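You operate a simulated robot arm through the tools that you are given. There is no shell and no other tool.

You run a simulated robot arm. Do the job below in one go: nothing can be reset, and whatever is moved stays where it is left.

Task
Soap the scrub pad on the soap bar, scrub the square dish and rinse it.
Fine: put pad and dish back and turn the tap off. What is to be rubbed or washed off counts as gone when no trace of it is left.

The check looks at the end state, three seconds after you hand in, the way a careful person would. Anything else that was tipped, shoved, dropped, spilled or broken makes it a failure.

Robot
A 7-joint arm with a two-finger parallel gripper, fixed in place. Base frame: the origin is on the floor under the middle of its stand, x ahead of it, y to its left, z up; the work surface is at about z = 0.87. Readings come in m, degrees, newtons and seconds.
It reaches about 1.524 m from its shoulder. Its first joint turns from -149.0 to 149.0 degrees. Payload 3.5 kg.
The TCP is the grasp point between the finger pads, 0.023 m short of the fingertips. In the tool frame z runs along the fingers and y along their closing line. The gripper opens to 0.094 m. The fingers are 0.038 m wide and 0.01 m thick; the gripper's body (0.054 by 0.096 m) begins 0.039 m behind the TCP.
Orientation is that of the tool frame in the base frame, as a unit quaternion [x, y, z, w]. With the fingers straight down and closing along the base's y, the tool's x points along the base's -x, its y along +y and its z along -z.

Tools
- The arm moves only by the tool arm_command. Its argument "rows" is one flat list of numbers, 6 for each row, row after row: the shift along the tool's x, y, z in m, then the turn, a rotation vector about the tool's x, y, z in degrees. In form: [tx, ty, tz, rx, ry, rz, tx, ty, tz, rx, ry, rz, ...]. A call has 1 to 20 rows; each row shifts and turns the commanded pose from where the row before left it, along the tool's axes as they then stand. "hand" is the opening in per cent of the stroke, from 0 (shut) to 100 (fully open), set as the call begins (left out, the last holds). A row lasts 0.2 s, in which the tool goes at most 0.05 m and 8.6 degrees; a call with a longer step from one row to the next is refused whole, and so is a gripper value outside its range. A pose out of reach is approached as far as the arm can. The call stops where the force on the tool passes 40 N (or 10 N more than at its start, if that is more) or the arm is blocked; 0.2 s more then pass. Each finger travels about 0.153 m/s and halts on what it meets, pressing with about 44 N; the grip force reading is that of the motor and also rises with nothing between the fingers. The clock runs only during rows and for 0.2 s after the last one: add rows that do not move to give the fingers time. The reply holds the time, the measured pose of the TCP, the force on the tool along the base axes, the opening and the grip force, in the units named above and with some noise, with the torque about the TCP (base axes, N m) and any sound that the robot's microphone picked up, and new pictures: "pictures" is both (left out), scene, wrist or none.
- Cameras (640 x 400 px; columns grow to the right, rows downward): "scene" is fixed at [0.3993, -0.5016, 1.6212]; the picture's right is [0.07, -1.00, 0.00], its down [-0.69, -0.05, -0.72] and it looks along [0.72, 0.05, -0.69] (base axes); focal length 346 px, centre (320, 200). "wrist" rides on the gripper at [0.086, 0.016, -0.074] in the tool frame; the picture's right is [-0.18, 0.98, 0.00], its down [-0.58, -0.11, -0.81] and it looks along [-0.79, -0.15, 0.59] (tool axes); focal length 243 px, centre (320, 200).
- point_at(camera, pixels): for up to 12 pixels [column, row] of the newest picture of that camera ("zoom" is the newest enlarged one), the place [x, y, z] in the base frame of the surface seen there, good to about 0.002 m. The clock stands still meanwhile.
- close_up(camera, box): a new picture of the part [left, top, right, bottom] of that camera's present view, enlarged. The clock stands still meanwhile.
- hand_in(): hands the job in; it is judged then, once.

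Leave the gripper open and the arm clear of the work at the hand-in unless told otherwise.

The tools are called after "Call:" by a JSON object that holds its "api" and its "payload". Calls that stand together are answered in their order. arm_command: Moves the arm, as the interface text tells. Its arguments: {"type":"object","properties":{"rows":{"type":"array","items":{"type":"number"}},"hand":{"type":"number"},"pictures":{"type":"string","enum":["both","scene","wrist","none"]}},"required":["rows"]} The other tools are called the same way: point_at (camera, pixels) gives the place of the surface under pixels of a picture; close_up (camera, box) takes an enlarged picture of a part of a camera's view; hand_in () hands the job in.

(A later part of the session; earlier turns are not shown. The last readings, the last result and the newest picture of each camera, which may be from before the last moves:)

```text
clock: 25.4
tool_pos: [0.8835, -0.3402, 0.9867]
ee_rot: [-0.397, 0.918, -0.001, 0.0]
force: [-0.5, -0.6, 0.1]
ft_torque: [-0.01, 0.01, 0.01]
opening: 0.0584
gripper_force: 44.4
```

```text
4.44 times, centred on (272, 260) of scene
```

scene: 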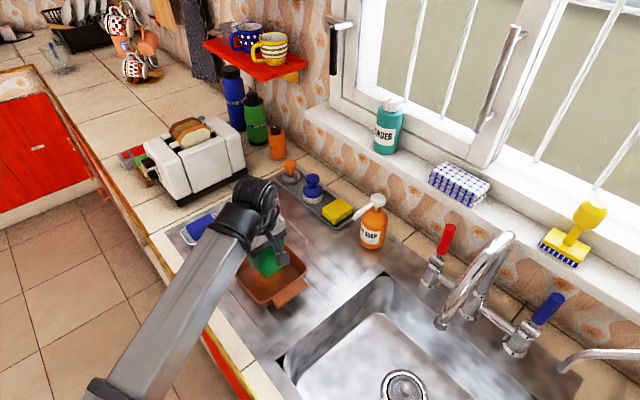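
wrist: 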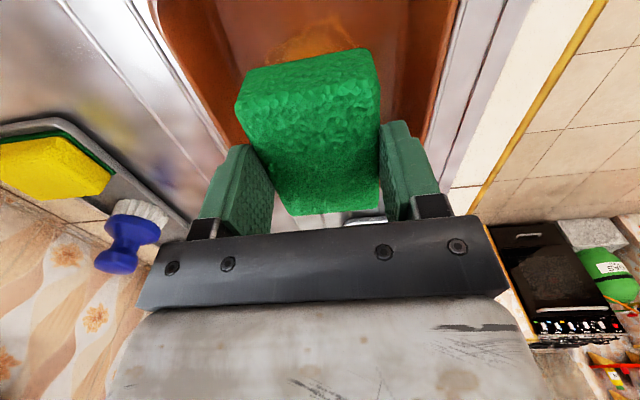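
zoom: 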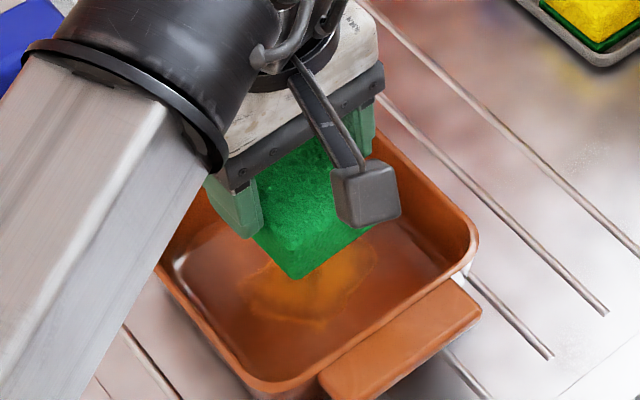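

The pad is centred over the dish. I'll lower it to about 1 cm above the floor, then feel for contact in small steps.

Call:
{"api": "arm_command", "payload": {"rows": [0, 0, 0.012, 0, 0, 0, 0, 0, 0.012, 0, 0, 0, 0, 0, 0.012, 0, 0, 0, 0, 0, 0.01, 0, 0, 0, 0, 0, 0.008, 0, 0, 0, 0, 0, 0, 0, 0, 0], "pictures": "none"}}

Call:
{"api": "arm_command", "payload": {"rows": [0, 0, 0.003, 0, 0, 0, 0, 0, 0.002, 0, 0, 0, 0, 0, 0, 0, 0, 0], "pictures": "none"}}

Call:
{"api": "arm_command", "payload": {"rows": [0, 0, 0.002, 0, 0, 0, 0, 0, 0, 0, 0, 0], "pictures": "wrist"}}

```text
clock: 26.8
tool_pos: [0.8833, -0.3402, 0.9323]
ee_rot: [-0.397, 0.918, -0.001, 0.0]
force: [0.3, -1.0, -0.5]
ft_torque: [-0.01, -0.06, 0.01]
opening: 0.0585
gripper_force: 44.1
```

```text
clock: 27.6
tool_pos: [0.8844, -0.34, 0.9269]
ee_rot: [-0.396, 0.918, 0.0, 0.0]
force: [-0.7, 0.3, 0.8]
ft_torque: [-0.01, -0.01, 0.03]
opening: 0.0586
gripper_force: 44.1
```

```text
clock: 28.2
tool_pos: [0.8831, -0.34, 0.9256]
ee_rot: [-0.396, 0.918, 0.0, 0.0]
force: [0.5, -0.1, -0.3]
ft_torque: [0.01, 0.0, 0.0]
opening: 0.0583
gripper_force: 43.5
```

wrist: 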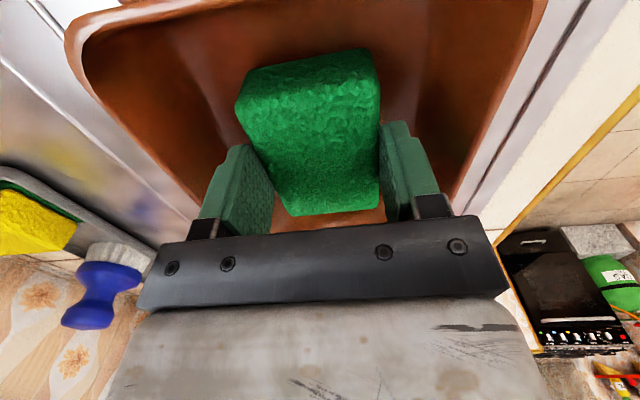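

No contact yet at z 0.9256. I'll keep going down in 1.5 mm steps, reading the force each time.

Call:
{"api": "arm_command", "payload": {"rows": [0, 0, 0.0015, 0, 0, 0, 0, 0, 0, 0, 0, 0], "pictures": "none"}}

Call:
{"api": "arm_command", "payload": {"rows": [0, 0, 0.0015, 0, 0, 0, 0, 0, 0, 0, 0, 0], "pictures": "none"}}

```text
clock: 28.8
tool_pos: [0.884, -0.3412, 0.924]
ee_rot: [-0.397, 0.918, 0.0, 0.0]
force: [0.3, 0.9, -0.3]
ft_torque: [-0.01, -0.02, 0.01]
opening: 0.0584
gripper_force: 44.1
```

```text
clock: 29.4
tool_pos: [0.8841, -0.3416, 0.9227]
ee_rot: [-0.396, 0.918, 0.0, 0.0]
force: [-0.9, -0.3, -0.1]
ft_torque: [-0.02, 0.0, -0.03]
opening: 0.0584
gripper_force: 43.9
```

Call:
{"api": "arm_command", "payload": {"rows": [0, 0, 0.0015, 0, 0, 0, 0, 0, 0, 0, 0, 0], "pictures": "none"}}

Call:
{"api": "arm_command", "payload": {"rows": [0, 0, 0.001, 0, 0, 0, 0, 0, 0, 0, 0, 0], "pictures": "none"}}

```text
clock: 30.0
tool_pos: [0.8842, -0.3414, 0.9204]
ee_rot: [-0.396, 0.918, 0.0, -0.001]
force: [0.7, -0.5, -1.2]
ft_torque: [-0.01, -0.01, 0.0]
opening: 0.0587
gripper_force: 43.6
```

```text
clock: 30.6
tool_pos: [0.8826, -0.3406, 0.9202]
ee_rot: [-0.396, 0.918, 0.0, 0.0]
force: [1.2, 1.4, 9.1]
ft_torque: [-0.23, 0.21, 0.01]
opening: 0.0584
gripper_force: 43.9
```

Contact at z 0.920 with 9 N. I'll scrub a first set of short strokes and check that the dish isn't sliding.

Call:
{"api": "arm_command", "payload": {"rows": [0, 0.006, 0, 0, 0, 0, 0, 0.006, 0, 0, 0, 0, 0, -0.006, 0, 0, 0, 0, 0, -0.006, 0, 0, 0, 0, 0, -0.006, 0, 0, 0, 0, 0, -0.006, 0, 0, 0, 0, 0, 0.006, 0, 0, 0, 0, 0, 0.006, 0, 0, 0, 0, 0, 0, 0, 0, 0, 0]}}

Call:
{"api": "close_up", "payload": {"camera": "scene", "box": [200, 215, 344, 305]}}

```text
clock: 32.6
tool_pos: [0.8834, -0.3401, 0.9211]
ee_rot: [-0.396, 0.918, 0.0, 0.0]
force: [3.0, -2.7, 8.7]
ft_torque: [-0.18, -0.07, -0.01]
opening: 0.0584
gripper_force: 43.6
```

scene: 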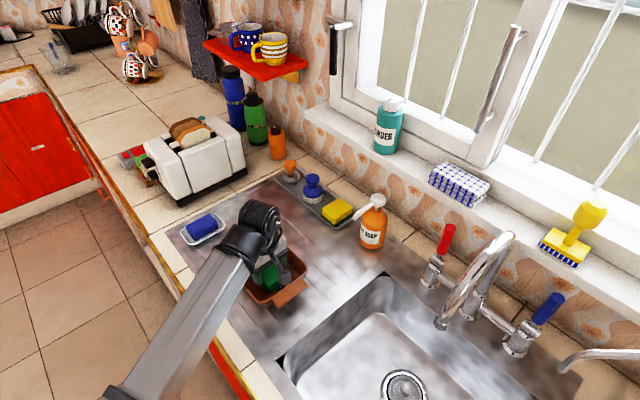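
wrist: 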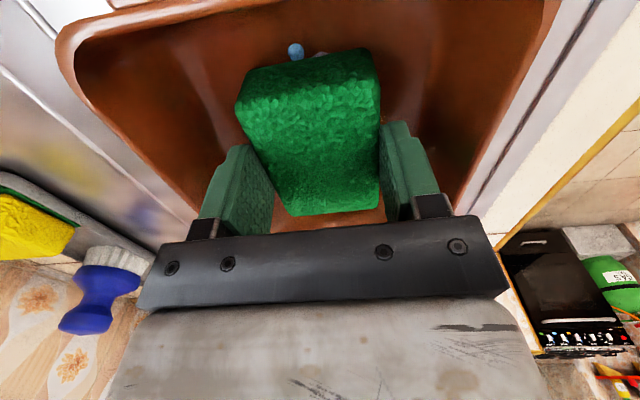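

```text
4.44 times, centred on (272, 260) of scene
```

zoom: 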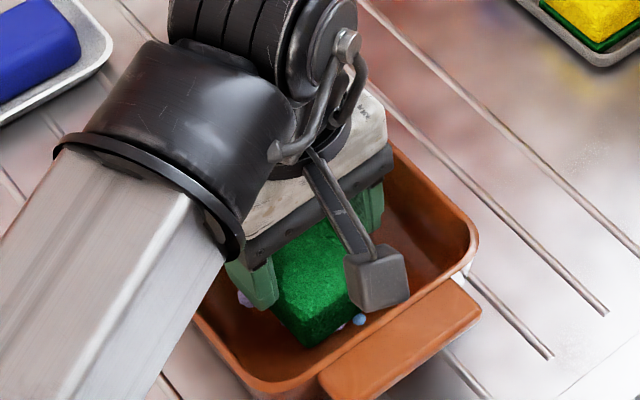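

Suds bubbles are appearing around the pad, so it is soaped, and the dish hasn't moved. I'll scrub systematically with lanes shifted along the pad's length so the whole stain area is covered.

Call:
{"api": "arm_command", "payload": {"rows": [0.007, 0, 0, 0, 0, 0, 0.007, 0, 0, 0, 0, 0, 0, 0.007, 0, 0, 0, 0, 0, 0.007, 0, 0, 0, 0, 0, -0.007, 0, 0, 0, 0, 0, -0.007, 0, 0, 0, 0, 0, -0.007, 0, 0, 0, 0, 0, -0.007, 0, 0, 0, 0, 0, 0.007, 0, 0, 0, 0, 0, 0.007, 0, 0, 0, 0, 0, 0.007, 0, 0, 0, 0, 0, 0.007, 0, 0, 0, 0, 0, -0.007, 0, 0, 0, 0, 0, -0.007, 0, 0, 0, 0, 0, -0.007, 0, 0, 0, 0, 0, -0.007, 0, 0, 0, 0, 0, 0.007, 0, 0, 0, 0, 0, 0.007, 0, 0, 0, 0, 0, 0, 0, 0, 0, 0], "pictures": "wrist"}}

Call:
{"api": "close_up", "payload": {"camera": "scene", "box": [200, 215, 344, 305]}}

```text
clock: 36.6
tool_pos: [0.8731, -0.3504, 0.9202]
ee_rot: [-0.396, 0.918, -0.001, 0.001]
force: [3.5, -4.1, 10.5]
ft_torque: [-0.12, -0.12, -0.02]
opening: 0.0584
gripper_force: 43.9
```

wrist: 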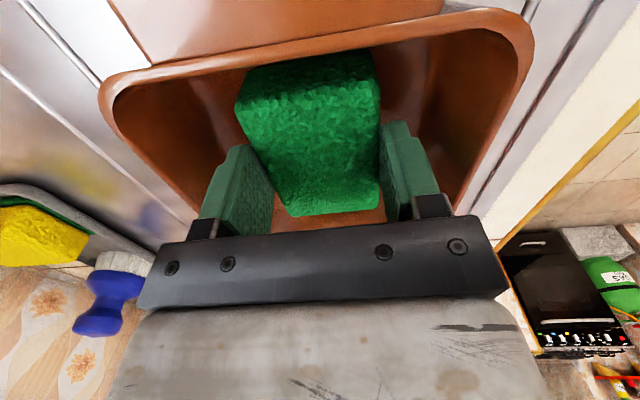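

```text
4.44 times, centred on (272, 260) of scene
```

zoom: 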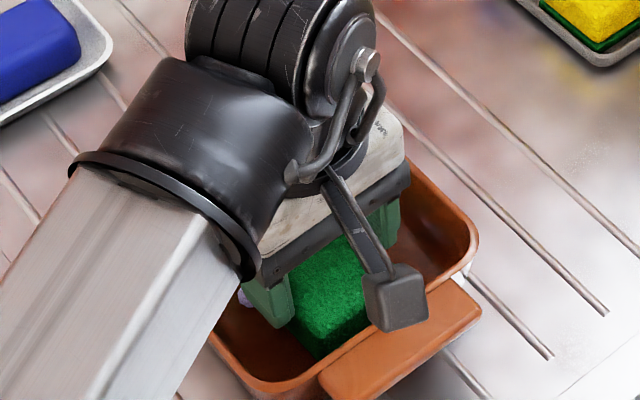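

The first lane is done at about 10 N with the dish steady. Next come the middle lane and the far lane.

Call:
{"api": "arm_command", "payload": {"rows": [-0.007, 0, 0, 0, 0, 0, -0.007, 0, 0, 0, 0, 0, 0, 0.007, 0, 0, 0, 0, 0, 0.007, 0, 0, 0, 0, 0, -0.007, 0, 0, 0, 0, 0, -0.007, 0, 0, 0, 0, 0, -0.007, 0, 0, 0, 0, 0, -0.007, 0, 0, 0, 0, 0, 0.007, 0, 0, 0, 0, 0, 0.007, 0, 0, 0, 0, 0, 0.007, 0, 0, 0, 0, 0, 0.007, 0, 0, 0, 0, 0, -0.007, 0, 0, 0, 0, 0, -0.007, 0, 0, 0, 0, 0, -0.007, 0, 0, 0, 0, 0, -0.007, 0, 0, 0, 0, 0, 0.007, 0, 0, 0, 0, 0, 0.007, 0, 0, 0, 0, 0, 0, 0, 0, 0, 0], "pictures": "none"}}

Call:
{"api": "arm_command", "payload": {"rows": [-0.007, 0, 0, 0, 0, 0, -0.007, 0, 0, 0, 0, 0, 0, 0.007, 0, 0, 0, 0, 0, 0.007, 0, 0, 0, 0, 0, -0.007, 0, 0, 0, 0, 0, -0.007, 0, 0, 0, 0, 0, -0.007, 0, 0, 0, 0, 0, -0.007, 0, 0, 0, 0, 0, 0.007, 0, 0, 0, 0, 0, 0.007, 0, 0, 0, 0, 0, 0.007, 0, 0, 0, 0, 0, 0.007, 0, 0, 0, 0, 0, -0.007, 0, 0, 0, 0, 0, -0.007, 0, 0, 0, 0, 0, -0.007, 0, 0, 0, 0, 0, -0.007, 0, 0, 0, 0, 0, 0.007, 0, 0, 0, 0, 0, 0.007, 0, 0, 0, 0, 0, 0, 0, 0, 0, 0]}}

Call:
{"api": "close_up", "payload": {"camera": "scene", "box": [200, 215, 344, 305]}}

```text
clock: 40.6
tool_pos: [0.8846, -0.3406, 0.9202]
ee_rot: [-0.396, 0.918, 0.0, 0.001]
force: [1.1, -1.0, 3.4]
ft_torque: [-0.08, -0.04, 0.03]
opening: 0.0582
gripper_force: 43.7
```

```text
clock: 44.6
tool_pos: [0.8935, -0.3302, 0.9193]
ee_rot: [-0.396, 0.918, 0.0, -0.001]
force: [1.5, 0.5, 3.4]
ft_torque: [0.0, -0.07, -0.01]
opening: 0.0588
gripper_force: 43.8
```

scene: 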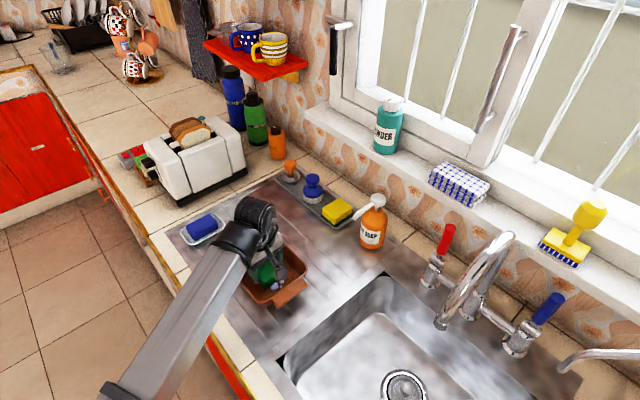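
wrist: 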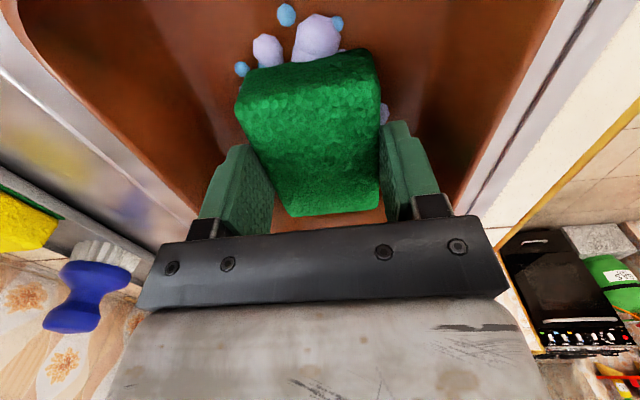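

```text
4.44 times, centred on (272, 260) of scene
```

zoom: 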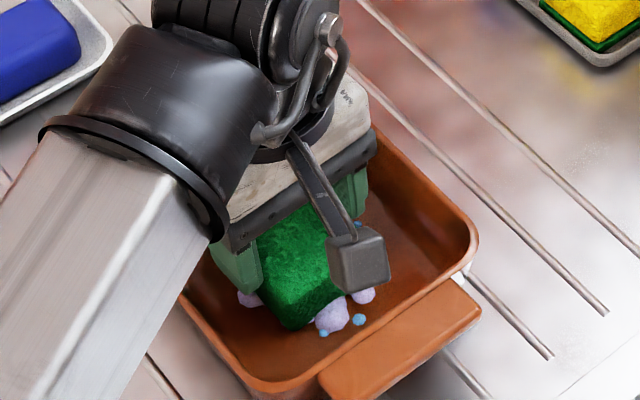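

Suds are building and the stain no longer shows around the pad. I'll lift slowly and shift the arm aside to see the dish floor.

Call:
{"api": "arm_command", "payload": {"rows": [0, 0, -0.005, 0, 0, 0, 0, 0, -0.01, 0, 0, 0, 0, 0, -0.012, 0, 0, 0, 0, 0, -0.012, 0, 0, 0, 0, 0, -0.012, 0, 0, 0, 0, 0, -0.012, 0, 0, 0, 0, 0, -0.012, 0, 0, 0, -0.02, 0, 0, 0, 0, 0, -0.02, 0, 0, 0, 0, 0, -0.02, 0, 0, 0, 0, 0, -0.02, 0, 0, 0, 0, 0, -0.02, 0, 0, 0, 0, 0, 0, 0, 0, 0, 0, 0]}}

Call:
{"api": "close_up", "payload": {"camera": "scene", "box": [200, 215, 344, 305]}}

```text
clock: 47.4
tool_pos: [0.9623, -0.2577, 0.9949]
ee_rot: [-0.397, 0.918, 0.001, 0.0]
force: [0.6, 0.0, 0.6]
ft_torque: [0.05, -0.02, -0.02]
opening: 0.0584
gripper_force: 43.8
```

scene: 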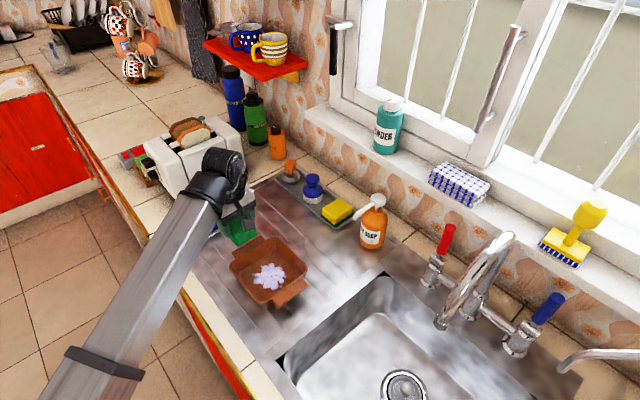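
wrist: 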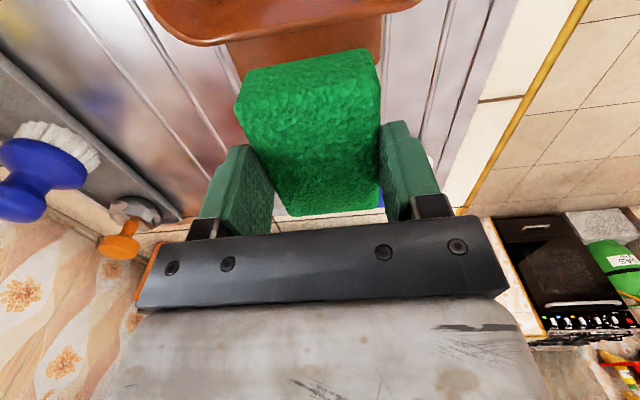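

```text
4.44 times, centred on (272, 260) of scene
```

zoom: 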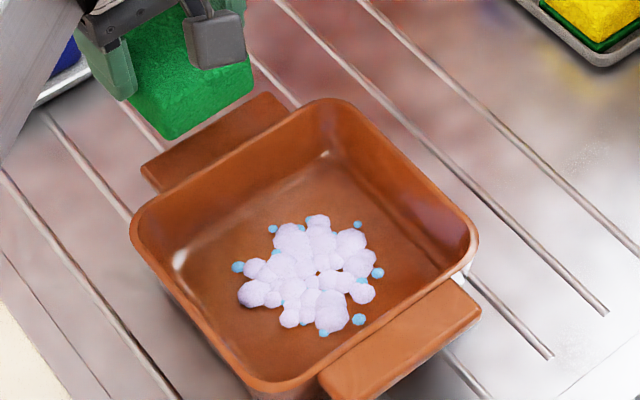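

Suds now sit where the stain was. I'll zoom tighter to see whether any yellow is left under or between the suds.

Call:
{"api": "close_up", "payload": {"camera": "scene", "box": [244, 254, 292, 294]}}

```text
10.00 times, centred on (268, 274) of scene
```

zoom: 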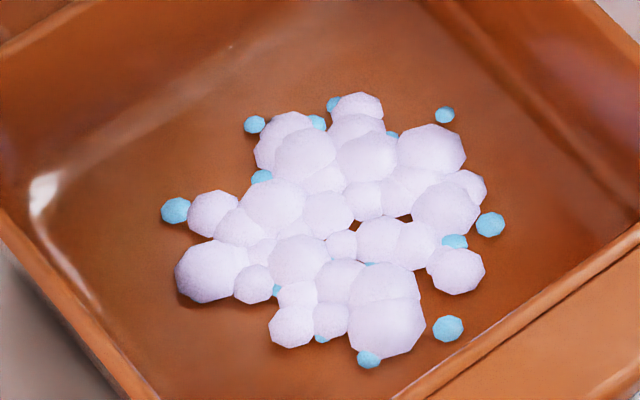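

The gaps between the suds show only plain brown floor. To be thorough I'll do one more scrub pass over the area. I'll go back to the centre and down to the same height.

Call:
{"api": "arm_command", "payload": {"rows": [0.0228, 0, 0, 0, 0, 0, 0.0228, 0, 0, 0, 0, 0, 0.0228, 0, 0, 0, 0, 0, 0.0228, 0, 0, 0, 0, 0, 0.0228, 0, 0, 0, 0, 0, 0, 0, 0.012, 0, 0, 0, 0, 0, 0.012, 0, 0, 0, 0, 0, 0.012, 0, 0, 0, 0, 0, 0.012, 0, 0, 0, 0, 0, 0.012, 0, 0, 0, 0, 0, 0.01, 0, 0, 0, 0, 0, 0.005, 0, 0, 0, 0, 0, 0.0005, 0, 0, 0, 0, 0, 0, 0, 0, 0], "pictures": "none"}}

Call:
{"api": "arm_command", "payload": {"rows": [0.007, 0, 0, 0, 0, 0, 0, 0.007, 0, 0, 0, 0, 0, 0.007, 0, 0, 0, 0, 0, -0.007, 0, 0, 0, 0, 0, -0.007, 0, 0, 0, 0, 0, -0.007, 0, 0, 0, 0, 0, -0.007, 0, 0, 0, 0, 0, 0.007, 0, 0, 0, 0, 0, 0.007, 0, 0, 0, 0, -0.007, 0, 0, 0, 0, 0, -0.007, 0, 0, 0, 0, 0, 0, 0.007, 0, 0, 0, 0, 0, 0.007, 0, 0, 0, 0, 0, -0.007, 0, 0, 0, 0, 0, -0.007, 0, 0, 0, 0, 0, -0.007, 0, 0, 0, 0, 0, -0.007, 0, 0, 0, 0, 0, 0.007, 0, 0, 0, 0, 0, 0.007, 0, 0, 0, 0, 0, 0, 0, 0, 0, 0]}}

```text
clock: 50.4
tool_pos: [0.8837, -0.3407, 0.9208]
ee_rot: [-0.396, 0.918, 0.0, 0.0]
force: [0.0, -0.2, 4.2]
ft_torque: [0.01, 0.0, -0.03]
opening: 0.0584
gripper_force: 43.8
```

```text
clock: 54.6
tool_pos: [0.888, -0.3345, 0.9193]
ee_rot: [-0.396, 0.918, 0.0, -0.001]
force: [0.8, -3.0, 5.8]
ft_torque: [-0.05, -0.08, -0.02]
opening: 0.0588
gripper_force: 44.2
```

scene: 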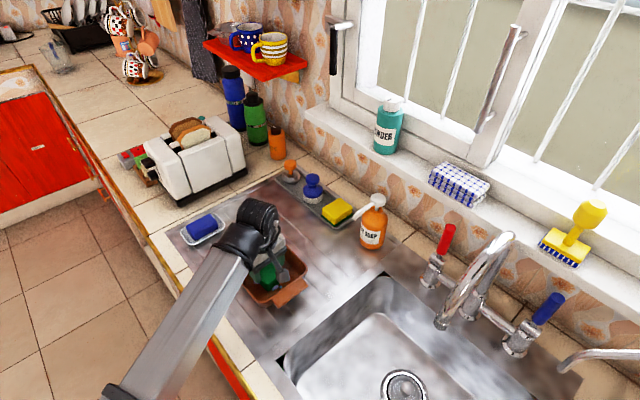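
wrist: 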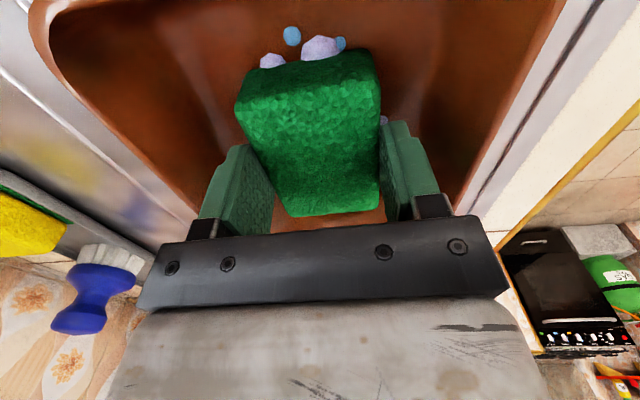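

Pass complete. Now I'll put the pad back: lift slowly, undo the 3.2° turn, and travel to the original spot above (1.130, -0.2535).

Call:
{"api": "arm_command", "payload": {"rows": [0, 0, -0.005, 0, 0, 0, 0, 0, -0.01, 0, 0, 0, 0, 0, -0.012, 0, 0, 0, 0, 0, -0.012, 0, 0, 0, 0, 0, -0.012, 0, 0, 0, 0, 0, -0.012, 0, 0, 0, 0, 0, -0.012, 0, 0, -3.2, -0.01975, -0.01212, 0, 0, 0, 0, -0.01975, -0.01212, 0, 0, 0, 0, -0.01975, -0.01212, 0, 0, 0, 0, -0.01975, -0.01212, 0, 0, 0, 0, -0.01975, -0.01212, 0, 0, 0, 0, -0.01975, -0.01212, 0, 0, 0, 0, -0.01975, -0.01212, 0, 0, 0, 0, -0.01975, -0.01212, 0, 0, 0, 0, -0.01975, -0.01212, 0, 0, 0, 0, -0.01975, -0.01212, 0, 0, 0, 0, -0.01975, -0.01212, 0, 0, 0, 0, 0, 0, 0, 0, 0, 0]}}

Call:
{"api": "close_up", "payload": {"camera": "scene", "box": [216, 235, 328, 305]}}

```text
clock: 58.6
tool_pos: [1.1305, -0.253, 0.994]
ee_rot: [-0.423, 0.906, 0.001, 0.0]
force: [-0.3, 0.4, -0.1]
ft_torque: [-0.01, 0.0, -0.01]
opening: 0.0585
gripper_force: 44.3
```

scene: 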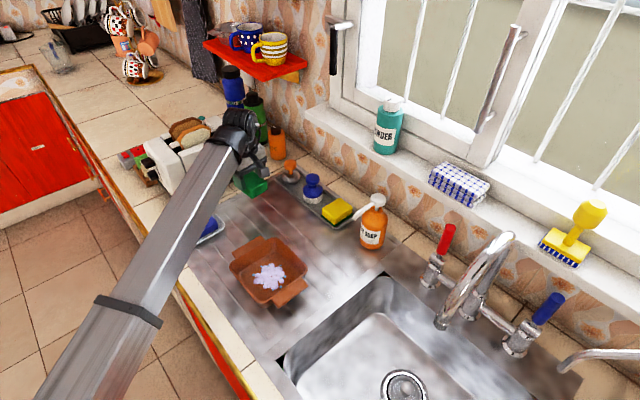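
wrist: 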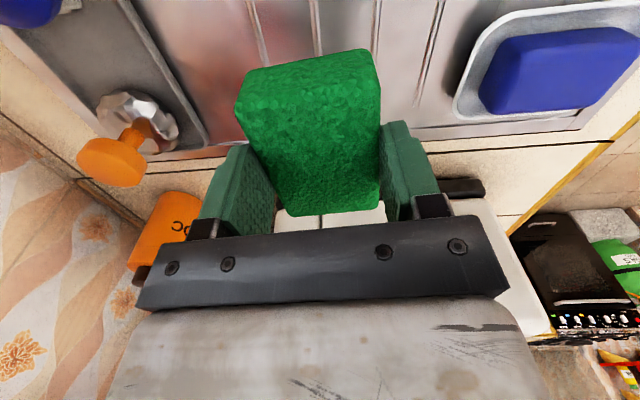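

```text
5.71 times, centred on (272, 270) of scene
```

zoom: 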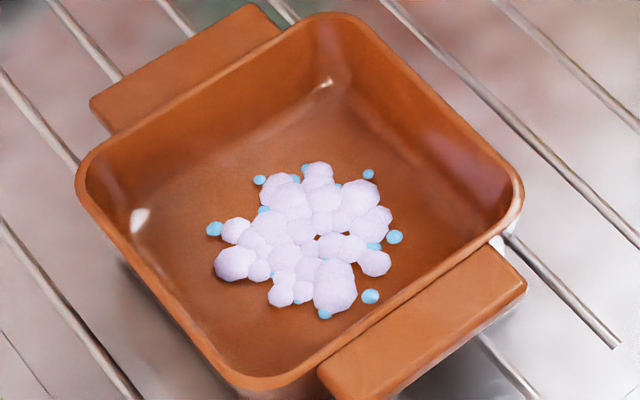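

The suds remain as before and the dish is unmoved. The pad is above its old place, so I'll lower it to just above the drainer, then feel for contact.

Call:
{"api": "arm_command", "payload": {"rows": [0, 0, 0.015, 0, 0, 0, 0, 0, 0.015, 0, 0, 0, 0, 0, 0.015, 0, 0, 0, 0, 0, 0.012, 0, 0, 0, 0, 0, 0.01, 0, 0, 0, 0, 0, 0.007, 0, 0, 0, 0, 0, 0, 0, 0, 0], "pictures": "none"}}

Call:
{"api": "arm_command", "payload": {"rows": [0, 0, 0.0025, 0, 0, 0, 0, 0, 0, 0, 0, 0], "pictures": "none"}}

Call:
{"api": "arm_command", "payload": {"rows": [0, 0, 0.002, 0, 0, 0, 0, 0, 0, 0, 0, 0], "pictures": "scene"}}

```text
clock: 60.2
tool_pos: [1.1309, -0.2525, 0.9205]
ee_rot: [-0.422, 0.907, 0.0, 0.001]
force: [-0.7, 0.1, 0.5]
ft_torque: [-0.02, -0.04, 0.01]
opening: 0.0586
gripper_force: 43.7
```

```text
clock: 60.8
tool_pos: [1.1291, -0.2546, 0.9187]
ee_rot: [-0.421, 0.907, 0.001, 0.001]
force: [-0.2, -0.8, 0.5]
ft_torque: [0.01, -0.02, 0.0]
opening: 0.0586
gripper_force: 44.0
```

```text
clock: 61.4
tool_pos: [1.1287, -0.2541, 0.9146]
ee_rot: [-0.421, 0.907, 0.0, 0.0]
force: [0.7, -1.0, -0.7]
ft_torque: [0.03, 0.0, 0.01]
opening: 0.0586
gripper_force: 44.0
```

scene: 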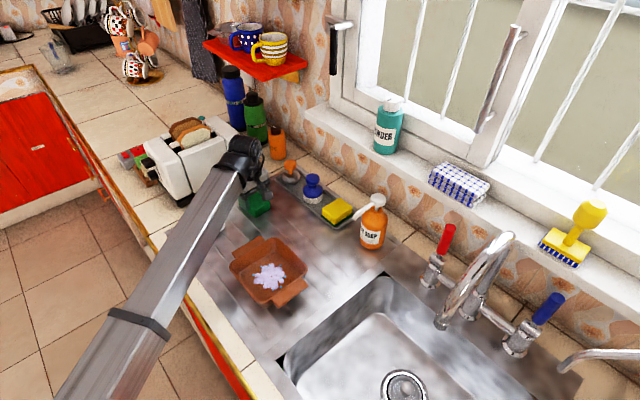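

No contact yet at 0.9146, so I'll continue down in small steps.

Call:
{"api": "arm_command", "payload": {"rows": [0, 0, 0.0015, 0, 0, 0, 0, 0, 0, 0, 0, 0], "pictures": "none"}}

Call:
{"api": "arm_command", "payload": {"rows": [0, 0, 0.0012, 0, 0, 0, 0, 0, 0, 0, 0, 0], "pictures": "wrist"}}

```text
clock: 62.0
tool_pos: [1.1294, -0.2556, 0.9156]
ee_rot: [-0.422, 0.907, 0.0, 0.0]
force: [0.0, 0.3, -1.4]
ft_torque: [0.03, 0.0, -0.01]
opening: 0.0584
gripper_force: 44.0
```

```text
clock: 62.6
tool_pos: [1.1295, -0.2546, 0.9136]
ee_rot: [-0.421, 0.907, 0.0, 0.0]
force: [-0.1, 0.3, 3.0]
ft_torque: [-0.01, 0.04, -0.04]
opening: 0.0584
gripper_force: 44.1
```

wrist: 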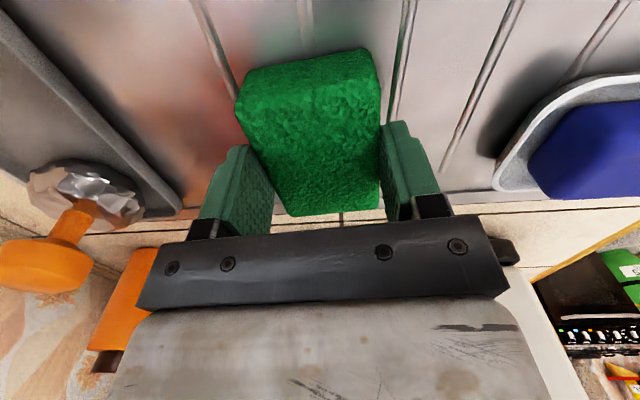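

3 N shows the pad resting on the drainer. I'll open the gripper, then lift straight up.

Call:
{"api": "arm_command", "payload": {"rows": [0, 0, 0, 0, 0, 0, 0, 0, 0, 0, 0, 0, 0, 0, 0, 0, 0, 0, 0, 0, -0.01, 0, 0, 0, 0, 0, -0.03, 0, 0, 0, 0, 0, -0.04, 0, 0, 0, 0, 0, -0.04, 0, 0, 0, 0, 0, -0.04, 0, 0, 0, 0, 0, 0, 0, 0, 0], "hand": 100}}

Call:
{"api": "close_up", "payload": {"camera": "scene", "box": [180, 170, 292, 240]}}

```text
clock: 64.6
tool_pos: [1.1305, -0.2533, 1.074]
ee_rot: [-0.421, 0.907, 0.001, 0.0]
force: [-0.2, -0.5, -0.3]
ft_torque: [-0.02, -0.01, -0.01]
opening: 0.0938
gripper_force: 0.1
```

scene: 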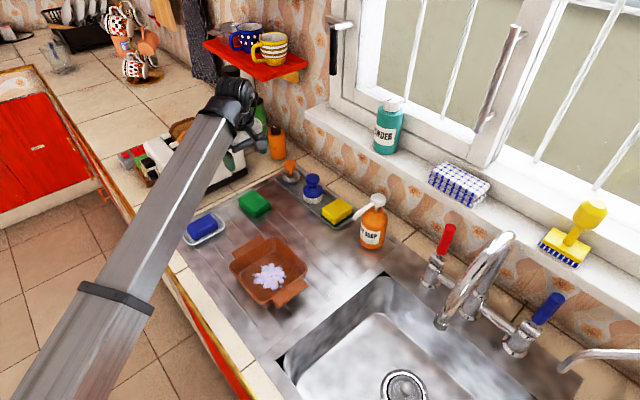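
wrist: 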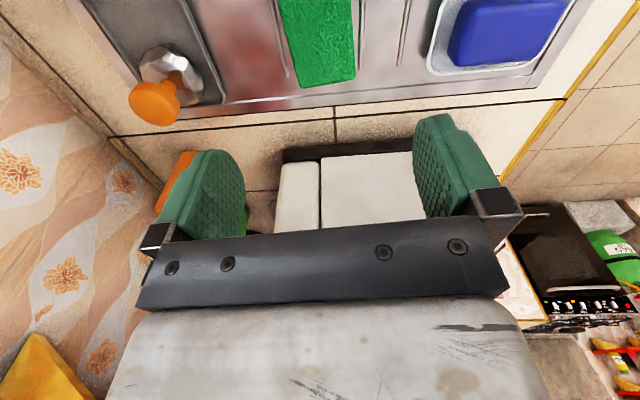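

```text
5.71 times, centred on (236, 205) of scene
```

zoom: 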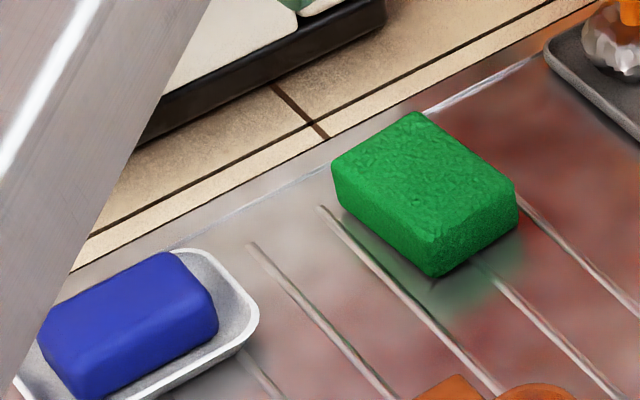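

The pad is back in its original place and pose. Next is the tap. I'll rise to about 1.23 m and travel over to the sink's left end, keeping clear of the spout.

Call:
{"api": "arm_command", "payload": {"rows": [0, 0, -0.04, 0, 0, 0, 0, 0, -0.04, 0, 0, 0, 0, 0, -0.04, 0, 0, 0, 0, 0, -0.04, 0, 0, 0, 0.0411, 0.0015, 0, 0, 0, 0, 0.0411, 0.0015, 0, 0, 0, 0, 0.0411, 0.0015, 0, 0, 0, 0, 0.0411, 0.0015, 0, 0, 0, 0, 0.0411, 0.0015, 0, 0, 0, 0, 0.0411, 0.0015, 0, 0, 0, 0, 0.0411, 0.0015, 0, 0, 0, 0, 0.0411, 0.0015, 0, 0, 0, 0, 0.0411, 0.0015, 0, 0, 0, 0, 0.0411, 0.0015, 0, 0, 0, 0, 0.0411, 0.0015, 0, 0, 0, 0, 0.0411, 0.0014, 0, 0, 0, 0, 0, 0, 0, 0, 0, 0], "hand": 60}}

Call:
{"api": "close_up", "payload": {"camera": "scene", "box": [180, 170, 340, 310]}}

```text
clock: 68.2
tool_pos: [0.7988, -0.6218, 1.2345]
ee_rot: [-0.423, 0.906, 0.0, 0.0]
force: [0.1, 0.2, 0.2]
ft_torque: [0.03, 0.03, -0.02]
opening: 0.0566
gripper_force: 0.1
```

scene: 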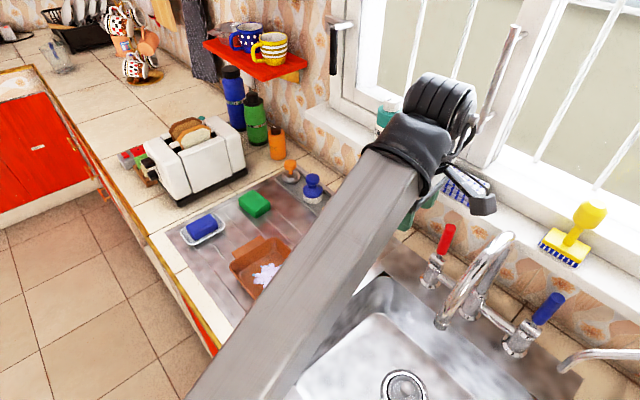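
wrist: 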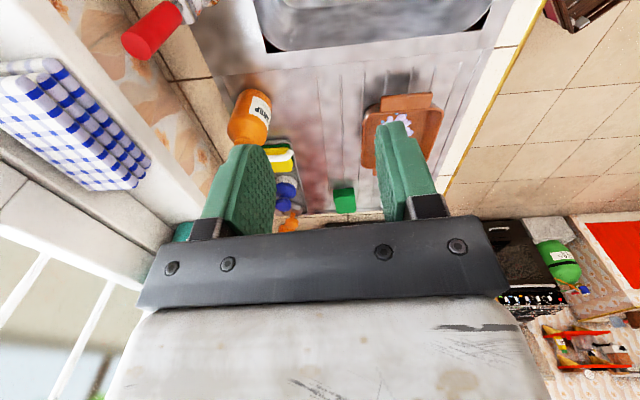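

```text
2.86 times, centred on (260, 240) of scene
```

zoom: 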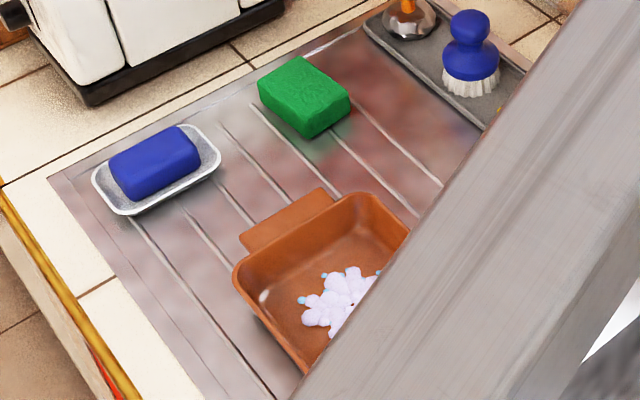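

Everything on the drainer is in order. I'll now turn the gripper 95° about its own axis so it closes along the wall, then tilt it 45° so the fingers point down and toward the wall.

Call:
{"api": "arm_command", "payload": {"rows": [0, 0, 0, 0, 0, 7.92, 0, 0, 0, 0, 0, 7.92, 0, 0, 0, 0, 0, 7.92, 0, 0, 0, 0, 0, 7.92, 0, 0, 0, 0, 0, 7.92, 0, 0, 0, 0, 0, 7.92, 0, 0, 0, 0, 0, 7.92, 0, 0, 0, 0, 0, 7.92, 0, 0, 0, 0, 0, 7.92, 0, 0, 0, 0, 0, 7.92, 0, 0, 0, 0, 0, 7.92, 0, 0, 0, 0, 0, 7.92, 0, 0, 0, 0, -7.5, 0, 0, 0, 0, 0, -7.5, 0, 0, 0, 0, 0, -7.5, 0, 0, 0, 0, 0, -7.5, 0, 0, 0, 0, 0, -7.5, 0, 0, 0, 0, 0, -7.5, 0, 0, 0, 0, 0, 0, 0], "hand": 60}}

```text
clock: 69.7
tool_pos: [0.7986, -0.6214, 1.2335]
ee_rot: [-0.008, 1.0, -0.002, 0.0]
force: [-6.7, -19.1, -2.9]
ft_torque: [1.71, -0.91, 1.87]
opening: 0.0567
gripper_force: 0.1
stopped in row 7: the force on the tool passed its limit at 106 N (the readings are from after the stop); the commanded pose is now the measured one
```

scene: 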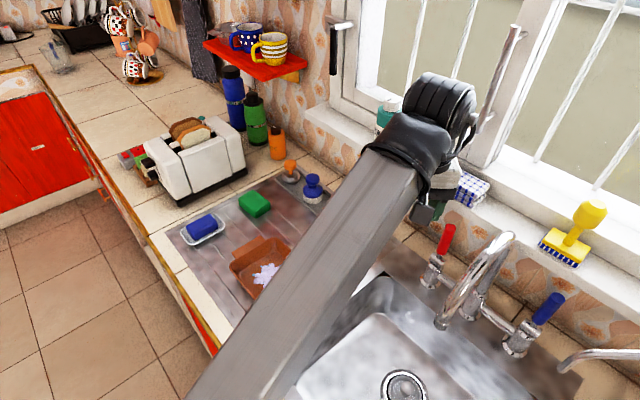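
wrist: 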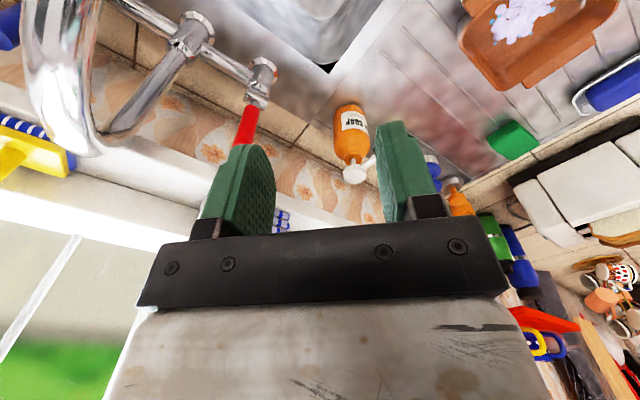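

The arm hit something in row 7, with a 106 N spike, and stopped. I need to find out what it touched before moving again. I'll zoom into the area around the wrist and measure the window handle and nearby things.

Call:
{"api": "close_up", "payload": {"camera": "scene", "box": [350, 50, 542, 230]}}

Call:
{"api": "point_at", "payload": {"camera": "scene", "pixels": [[515, 32], [500, 75], [490, 110], [483, 127], [465, 100], [440, 85], [470, 120], [455, 170], [420, 210], [470, 190], [388, 112], [445, 140]]}}

Call:
{"api": "close_up", "payload": {"camera": "wrist", "box": [0, 0, 320, 250]}}

```text
2.22 times, centred on (446, 140) of scene
```

zoom: 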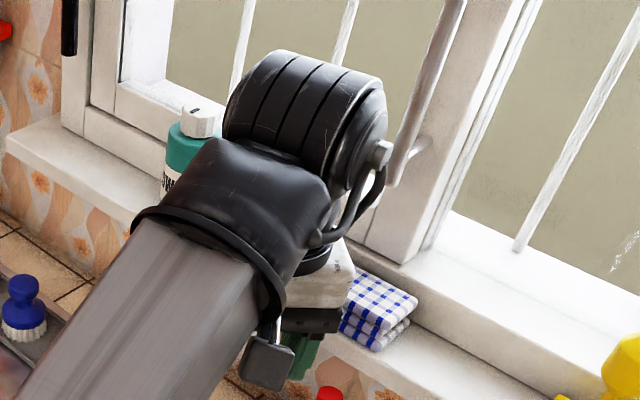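

```text
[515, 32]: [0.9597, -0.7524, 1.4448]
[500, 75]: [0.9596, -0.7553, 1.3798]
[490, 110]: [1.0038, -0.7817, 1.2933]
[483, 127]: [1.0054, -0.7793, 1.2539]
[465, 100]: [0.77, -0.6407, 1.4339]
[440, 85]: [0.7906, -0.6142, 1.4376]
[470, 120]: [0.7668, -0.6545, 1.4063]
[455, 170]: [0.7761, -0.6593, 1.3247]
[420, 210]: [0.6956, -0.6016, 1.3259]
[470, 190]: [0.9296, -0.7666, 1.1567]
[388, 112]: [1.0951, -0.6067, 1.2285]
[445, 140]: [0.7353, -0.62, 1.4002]
```

```text
1.60 times, centred on (160, 125) of wrist
```

zoom: 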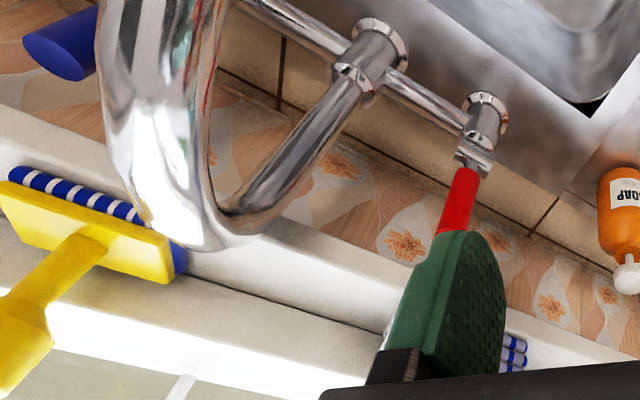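

The window handle is about 0.2 m away and nothing outside was disturbed. The camera box, at (420,210), sits right against the forearm's cuff, so the arm touched itself. I'll turn back 9° to release it, and measure the forearm's slope so I can choose a better wrist orientation.

Call:
{"api": "point_at", "payload": {"camera": "scene", "pixels": [[400, 165], [340, 240], [280, 310], [230, 370], [410, 175], [395, 300], [330, 370], [428, 205], [450, 190], [415, 150]]}}

Call:
{"api": "arm_command", "payload": {"rows": [0, 0, 0, 0, 0, -3, 0, 0, 0, 0, 0, -6, 0, 0, 0, 0, 0, 0], "hand": 60}}

```text
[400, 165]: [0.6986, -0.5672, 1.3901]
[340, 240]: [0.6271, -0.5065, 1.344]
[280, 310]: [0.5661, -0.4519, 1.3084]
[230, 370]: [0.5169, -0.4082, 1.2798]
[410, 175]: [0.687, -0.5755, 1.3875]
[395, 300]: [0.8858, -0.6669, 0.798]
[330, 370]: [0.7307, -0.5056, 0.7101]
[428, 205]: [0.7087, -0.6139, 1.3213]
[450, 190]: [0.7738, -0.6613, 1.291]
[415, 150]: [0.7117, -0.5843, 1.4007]
```

```text
clock: 70.5
tool_pos: [0.7993, -0.62, 1.2337]
ee_rot: [-0.085, 0.996, -0.002, -0.002]
force: [0.8, -0.2, -0.1]
ft_torque: [0.02, 0.01, -0.01]
opening: 0.0562
gripper_force: 0.1
```

scene: 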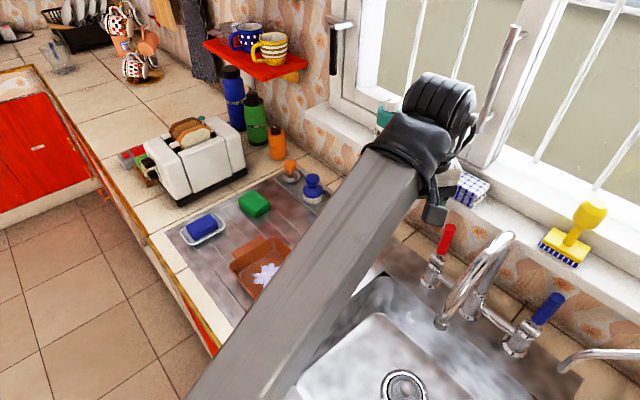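
wrist: 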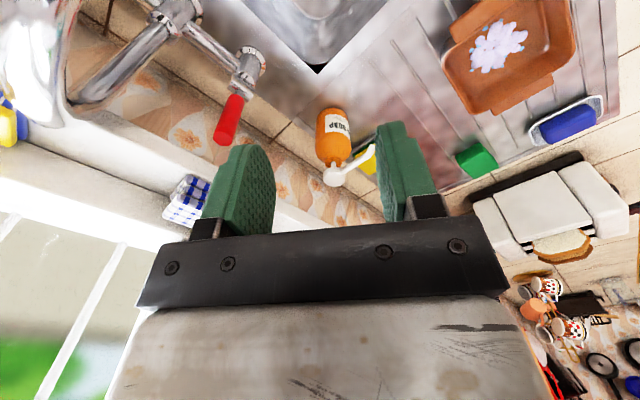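

The touch is released and forces are back to zero. The forearm slopes 24° here, leaving no room for the camera with the hand upright. Tilting the hand outward first opens that gap. I'll shift 7 cm away from the spout, tilt 45°, and only then turn about the vertical.

Call:
{"api": "arm_command", "payload": {"rows": [-0.0289, 0.0204, 0, 0, 0, 0, -0.0289, 0.0204, 0, 0, 0, 0, 0, 0, 0, 0, -7.5, 0, 0, 0, 0, 0, -7.5, 0, 0, 0, 0, 0, -7.5, 0, 0, 0, 0, 0, -7.5, 0, 0, 0, 0, 0, -7.5, 0, 0, 0, 0, 0, -7.5, 0, 0, 0, 0, 0, 0, 0], "hand": 60}}

```text
clock: 72.5
tool_pos: [0.8495, -0.571, 1.2329]
ee_rot: [-0.079, 0.92, 0.03, 0.382]
force: [-0.9, -0.5, 0.5]
ft_torque: [0.03, 0.0, 0.01]
opening: 0.0564
gripper_force: 0.1
```

scene: 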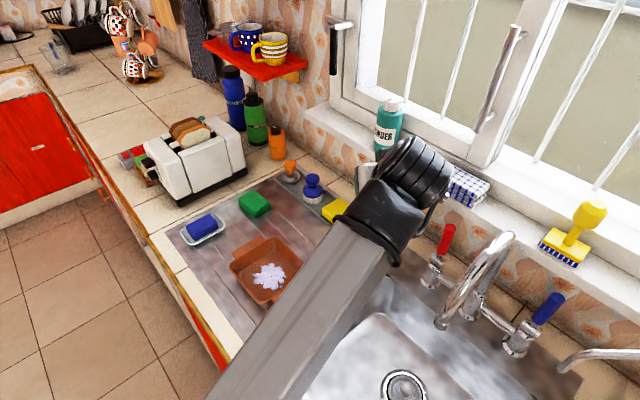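
wrist: 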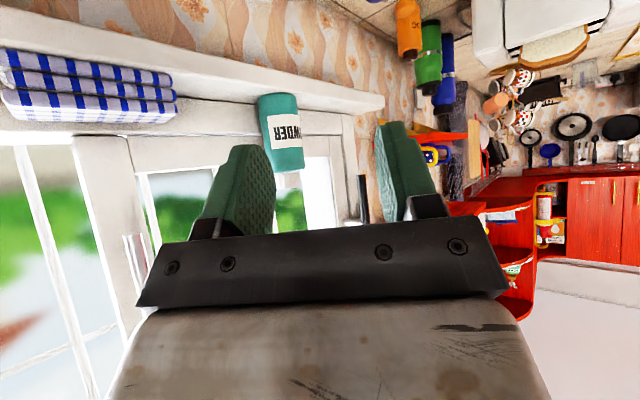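

The tilt worked without contact; the fingers now point outward and down. Next I'll turn about the vertical by about -55° so they face the tap wall squarely.

Call:
{"api": "arm_command", "payload": {"rows": [0, 0, 0, 5.53, 0.04, 5.51, 0, 0, 0, 5.53, 0.04, 5.51, 0, 0, 0, 5.53, 0.04, 5.51, 0, 0, 0, 5.53, 0.04, 5.51, 0, 0, 0, 5.53, 0.04, 5.51, 0, 0, 0, 5.53, 0.04, 5.51, 0, 0, 0, 5.53, 0.04, 5.51, 0, 0, 0, 0, 0, 0], "hand": 60}}

```text
clock: 74.3
tool_pos: [0.8498, -0.5705, 1.233]
ee_rot: [0.353, 0.854, -0.15, 0.352]
force: [-0.2, 0.0, -0.1]
ft_torque: [0.01, 0.0, 0.0]
opening: 0.0564
gripper_force: 0.1
```

scene: 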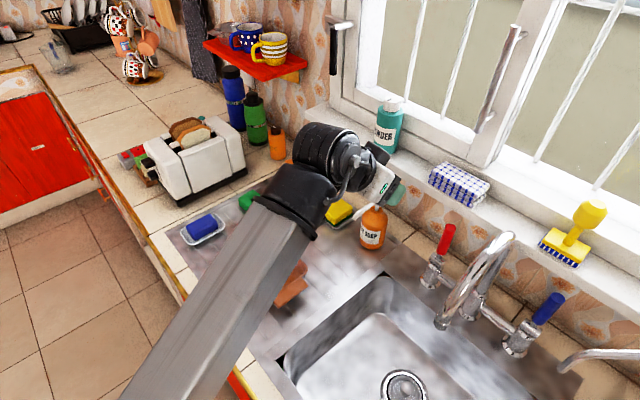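
wrist: 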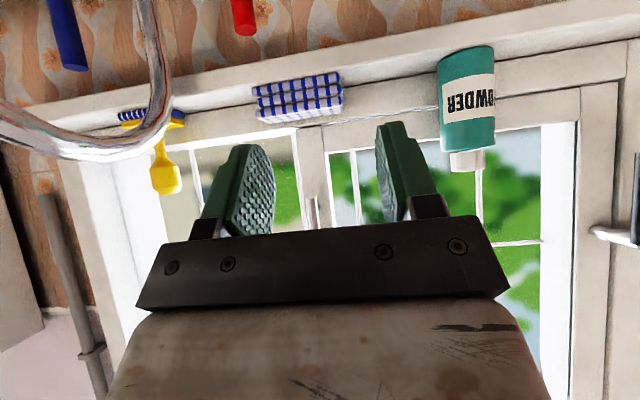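

The fingers now face the wall at azimuth -45° with a 45° down tilt. The wrist view shows the red lever at (243,15) and the scene view shows it at (446,240). I'll measure the lever more precisely before approaching.

Call:
{"api": "close_up", "payload": {"camera": "scene", "box": [412, 217, 476, 297]}}

Call:
{"api": "point_at", "payload": {"camera": "zoom", "pixels": [[335, 45], [375, 60], [355, 38], [350, 75], [325, 120], [305, 170], [345, 130], [370, 95], [325, 80], [290, 215], [260, 240], [320, 230]]}}

Call:
{"api": "point_at", "payload": {"camera": "wrist", "pixels": [[235, 10], [250, 10], [243, 25], [243, 33], [232, 25], [254, 25]]}}

Call:
{"api": "point_at", "payload": {"camera": "scene", "pixels": [[470, 213], [490, 228], [505, 245], [540, 262], [560, 275], [590, 290], [480, 222], [425, 188], [400, 170], [520, 262], [465, 208], [545, 268]]}}

```text
5.00 times, centred on (444, 257) of scene
```

zoom: 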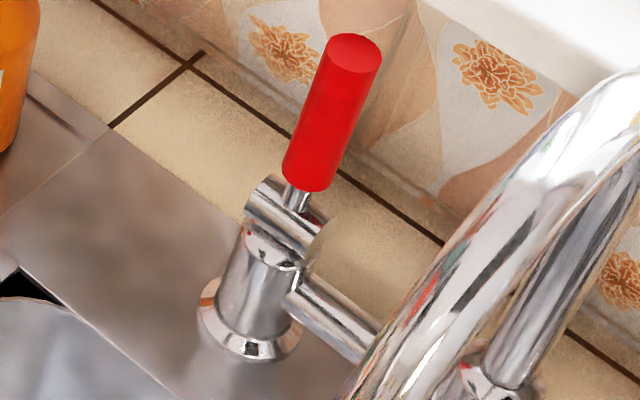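

```text
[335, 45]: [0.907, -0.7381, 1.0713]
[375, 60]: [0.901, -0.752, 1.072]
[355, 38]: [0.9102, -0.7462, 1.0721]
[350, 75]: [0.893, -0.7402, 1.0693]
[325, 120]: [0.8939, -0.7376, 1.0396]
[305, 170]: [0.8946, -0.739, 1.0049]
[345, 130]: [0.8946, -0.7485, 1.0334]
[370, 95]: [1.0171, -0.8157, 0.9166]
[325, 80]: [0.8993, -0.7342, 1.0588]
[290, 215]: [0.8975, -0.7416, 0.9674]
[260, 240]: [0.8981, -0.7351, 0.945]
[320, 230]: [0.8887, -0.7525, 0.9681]
```

```text
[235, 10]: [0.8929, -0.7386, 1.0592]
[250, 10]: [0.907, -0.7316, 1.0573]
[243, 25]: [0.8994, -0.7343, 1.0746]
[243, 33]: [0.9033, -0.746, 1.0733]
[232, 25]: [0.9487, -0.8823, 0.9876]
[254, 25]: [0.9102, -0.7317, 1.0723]
```

```text
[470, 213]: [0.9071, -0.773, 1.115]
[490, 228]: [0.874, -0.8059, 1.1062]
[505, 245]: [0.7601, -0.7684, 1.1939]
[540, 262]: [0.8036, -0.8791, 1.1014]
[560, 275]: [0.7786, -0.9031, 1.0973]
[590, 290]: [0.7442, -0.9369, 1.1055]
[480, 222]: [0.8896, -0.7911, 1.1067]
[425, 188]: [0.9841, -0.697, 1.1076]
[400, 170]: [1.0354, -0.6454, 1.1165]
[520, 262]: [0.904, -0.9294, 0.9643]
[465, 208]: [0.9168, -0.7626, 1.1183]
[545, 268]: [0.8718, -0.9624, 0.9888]
```

The lever axis is near (0.903, -0.743) with its top at z 1.072. The sill's front edge is 1.2 cm behind it, so the lever must open toward the sink. I'll move to a point 10 cm back along the approach line.

Call:
{"api": "arm_command", "payload": {"rows": [0.0042, -0.01656, 0.0277, 0, 0, 0, 0.0042, -0.01656, 0.0277, 0, 0, 0, 0.0042, -0.01656, 0.0277, 0, 0, 0, 0.0042, -0.01656, 0.0277, 0, 0, 0, 0.0042, -0.01656, 0.0277, 0, 0, 0, 0, 0, 0, 0, 0, 0], "hand": 60}}

Call:
{"api": "close_up", "payload": {"camera": "scene", "box": [380, 160, 540, 320]}}

```text
clock: 75.7
tool_pos: [0.8491, -0.689, 1.1209]
ee_rot: [0.352, 0.854, -0.15, 0.352]
force: [0.0, 0.1, 0.0]
ft_torque: [0.01, 0.01, -0.02]
opening: 0.0563
gripper_force: 0.0
```

scene: 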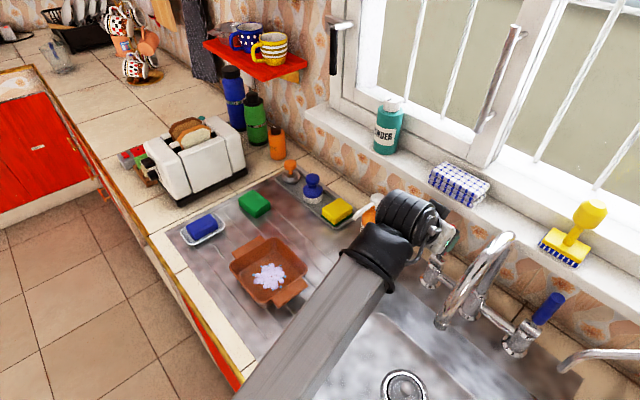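
wrist: 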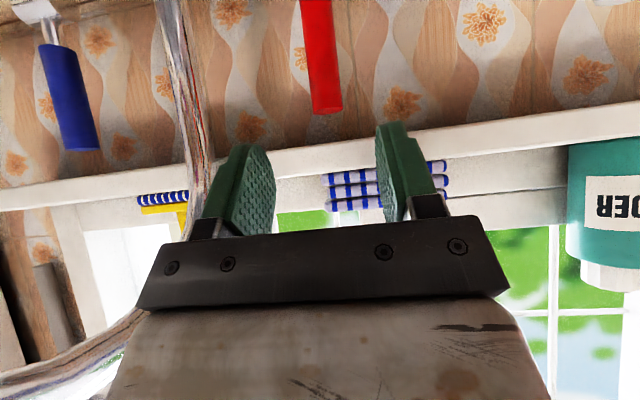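

```text
2.50 times, centred on (460, 240) of scene
```

zoom: 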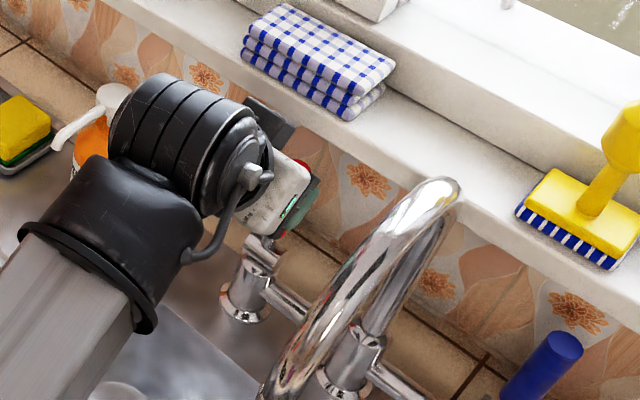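

The wrist view shows the red lever lined up between the fingers at (322,60), and the spout passes to the left. There's a dark box at about (438,190) in the scene view that I want to identify before approaching.

Call:
{"api": "point_at", "payload": {"camera": "scene", "pixels": [[436, 192], [448, 200], [443, 187], [452, 235], [447, 243], [440, 215], [432, 205], [420, 215]]}}

Call:
{"api": "close_up", "payload": {"camera": "scene", "box": [410, 170, 490, 260]}}

Call:
{"api": "point_at", "payload": {"camera": "wrist", "pixels": [[305, 50], [338, 50], [322, 50], [322, 105], [312, 108], [340, 105], [300, 5], [330, 5]]}}

```text
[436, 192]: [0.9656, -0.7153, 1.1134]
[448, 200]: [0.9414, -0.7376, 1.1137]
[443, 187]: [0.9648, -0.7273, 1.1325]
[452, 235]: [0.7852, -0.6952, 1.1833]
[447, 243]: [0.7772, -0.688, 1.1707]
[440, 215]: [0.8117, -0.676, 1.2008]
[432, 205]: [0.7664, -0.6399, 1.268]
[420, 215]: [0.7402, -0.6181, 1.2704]
```

```text
4.44 times, centred on (450, 215) of scene
```

zoom: 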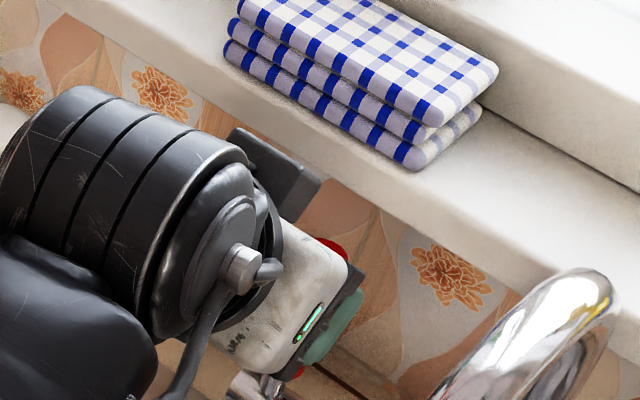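

```text
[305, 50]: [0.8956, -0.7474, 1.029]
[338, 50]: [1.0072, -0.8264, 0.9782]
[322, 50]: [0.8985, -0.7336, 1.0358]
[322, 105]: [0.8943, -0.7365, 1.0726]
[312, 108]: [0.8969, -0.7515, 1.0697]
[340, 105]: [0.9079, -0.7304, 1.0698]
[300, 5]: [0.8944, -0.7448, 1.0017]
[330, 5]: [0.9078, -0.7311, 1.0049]
```

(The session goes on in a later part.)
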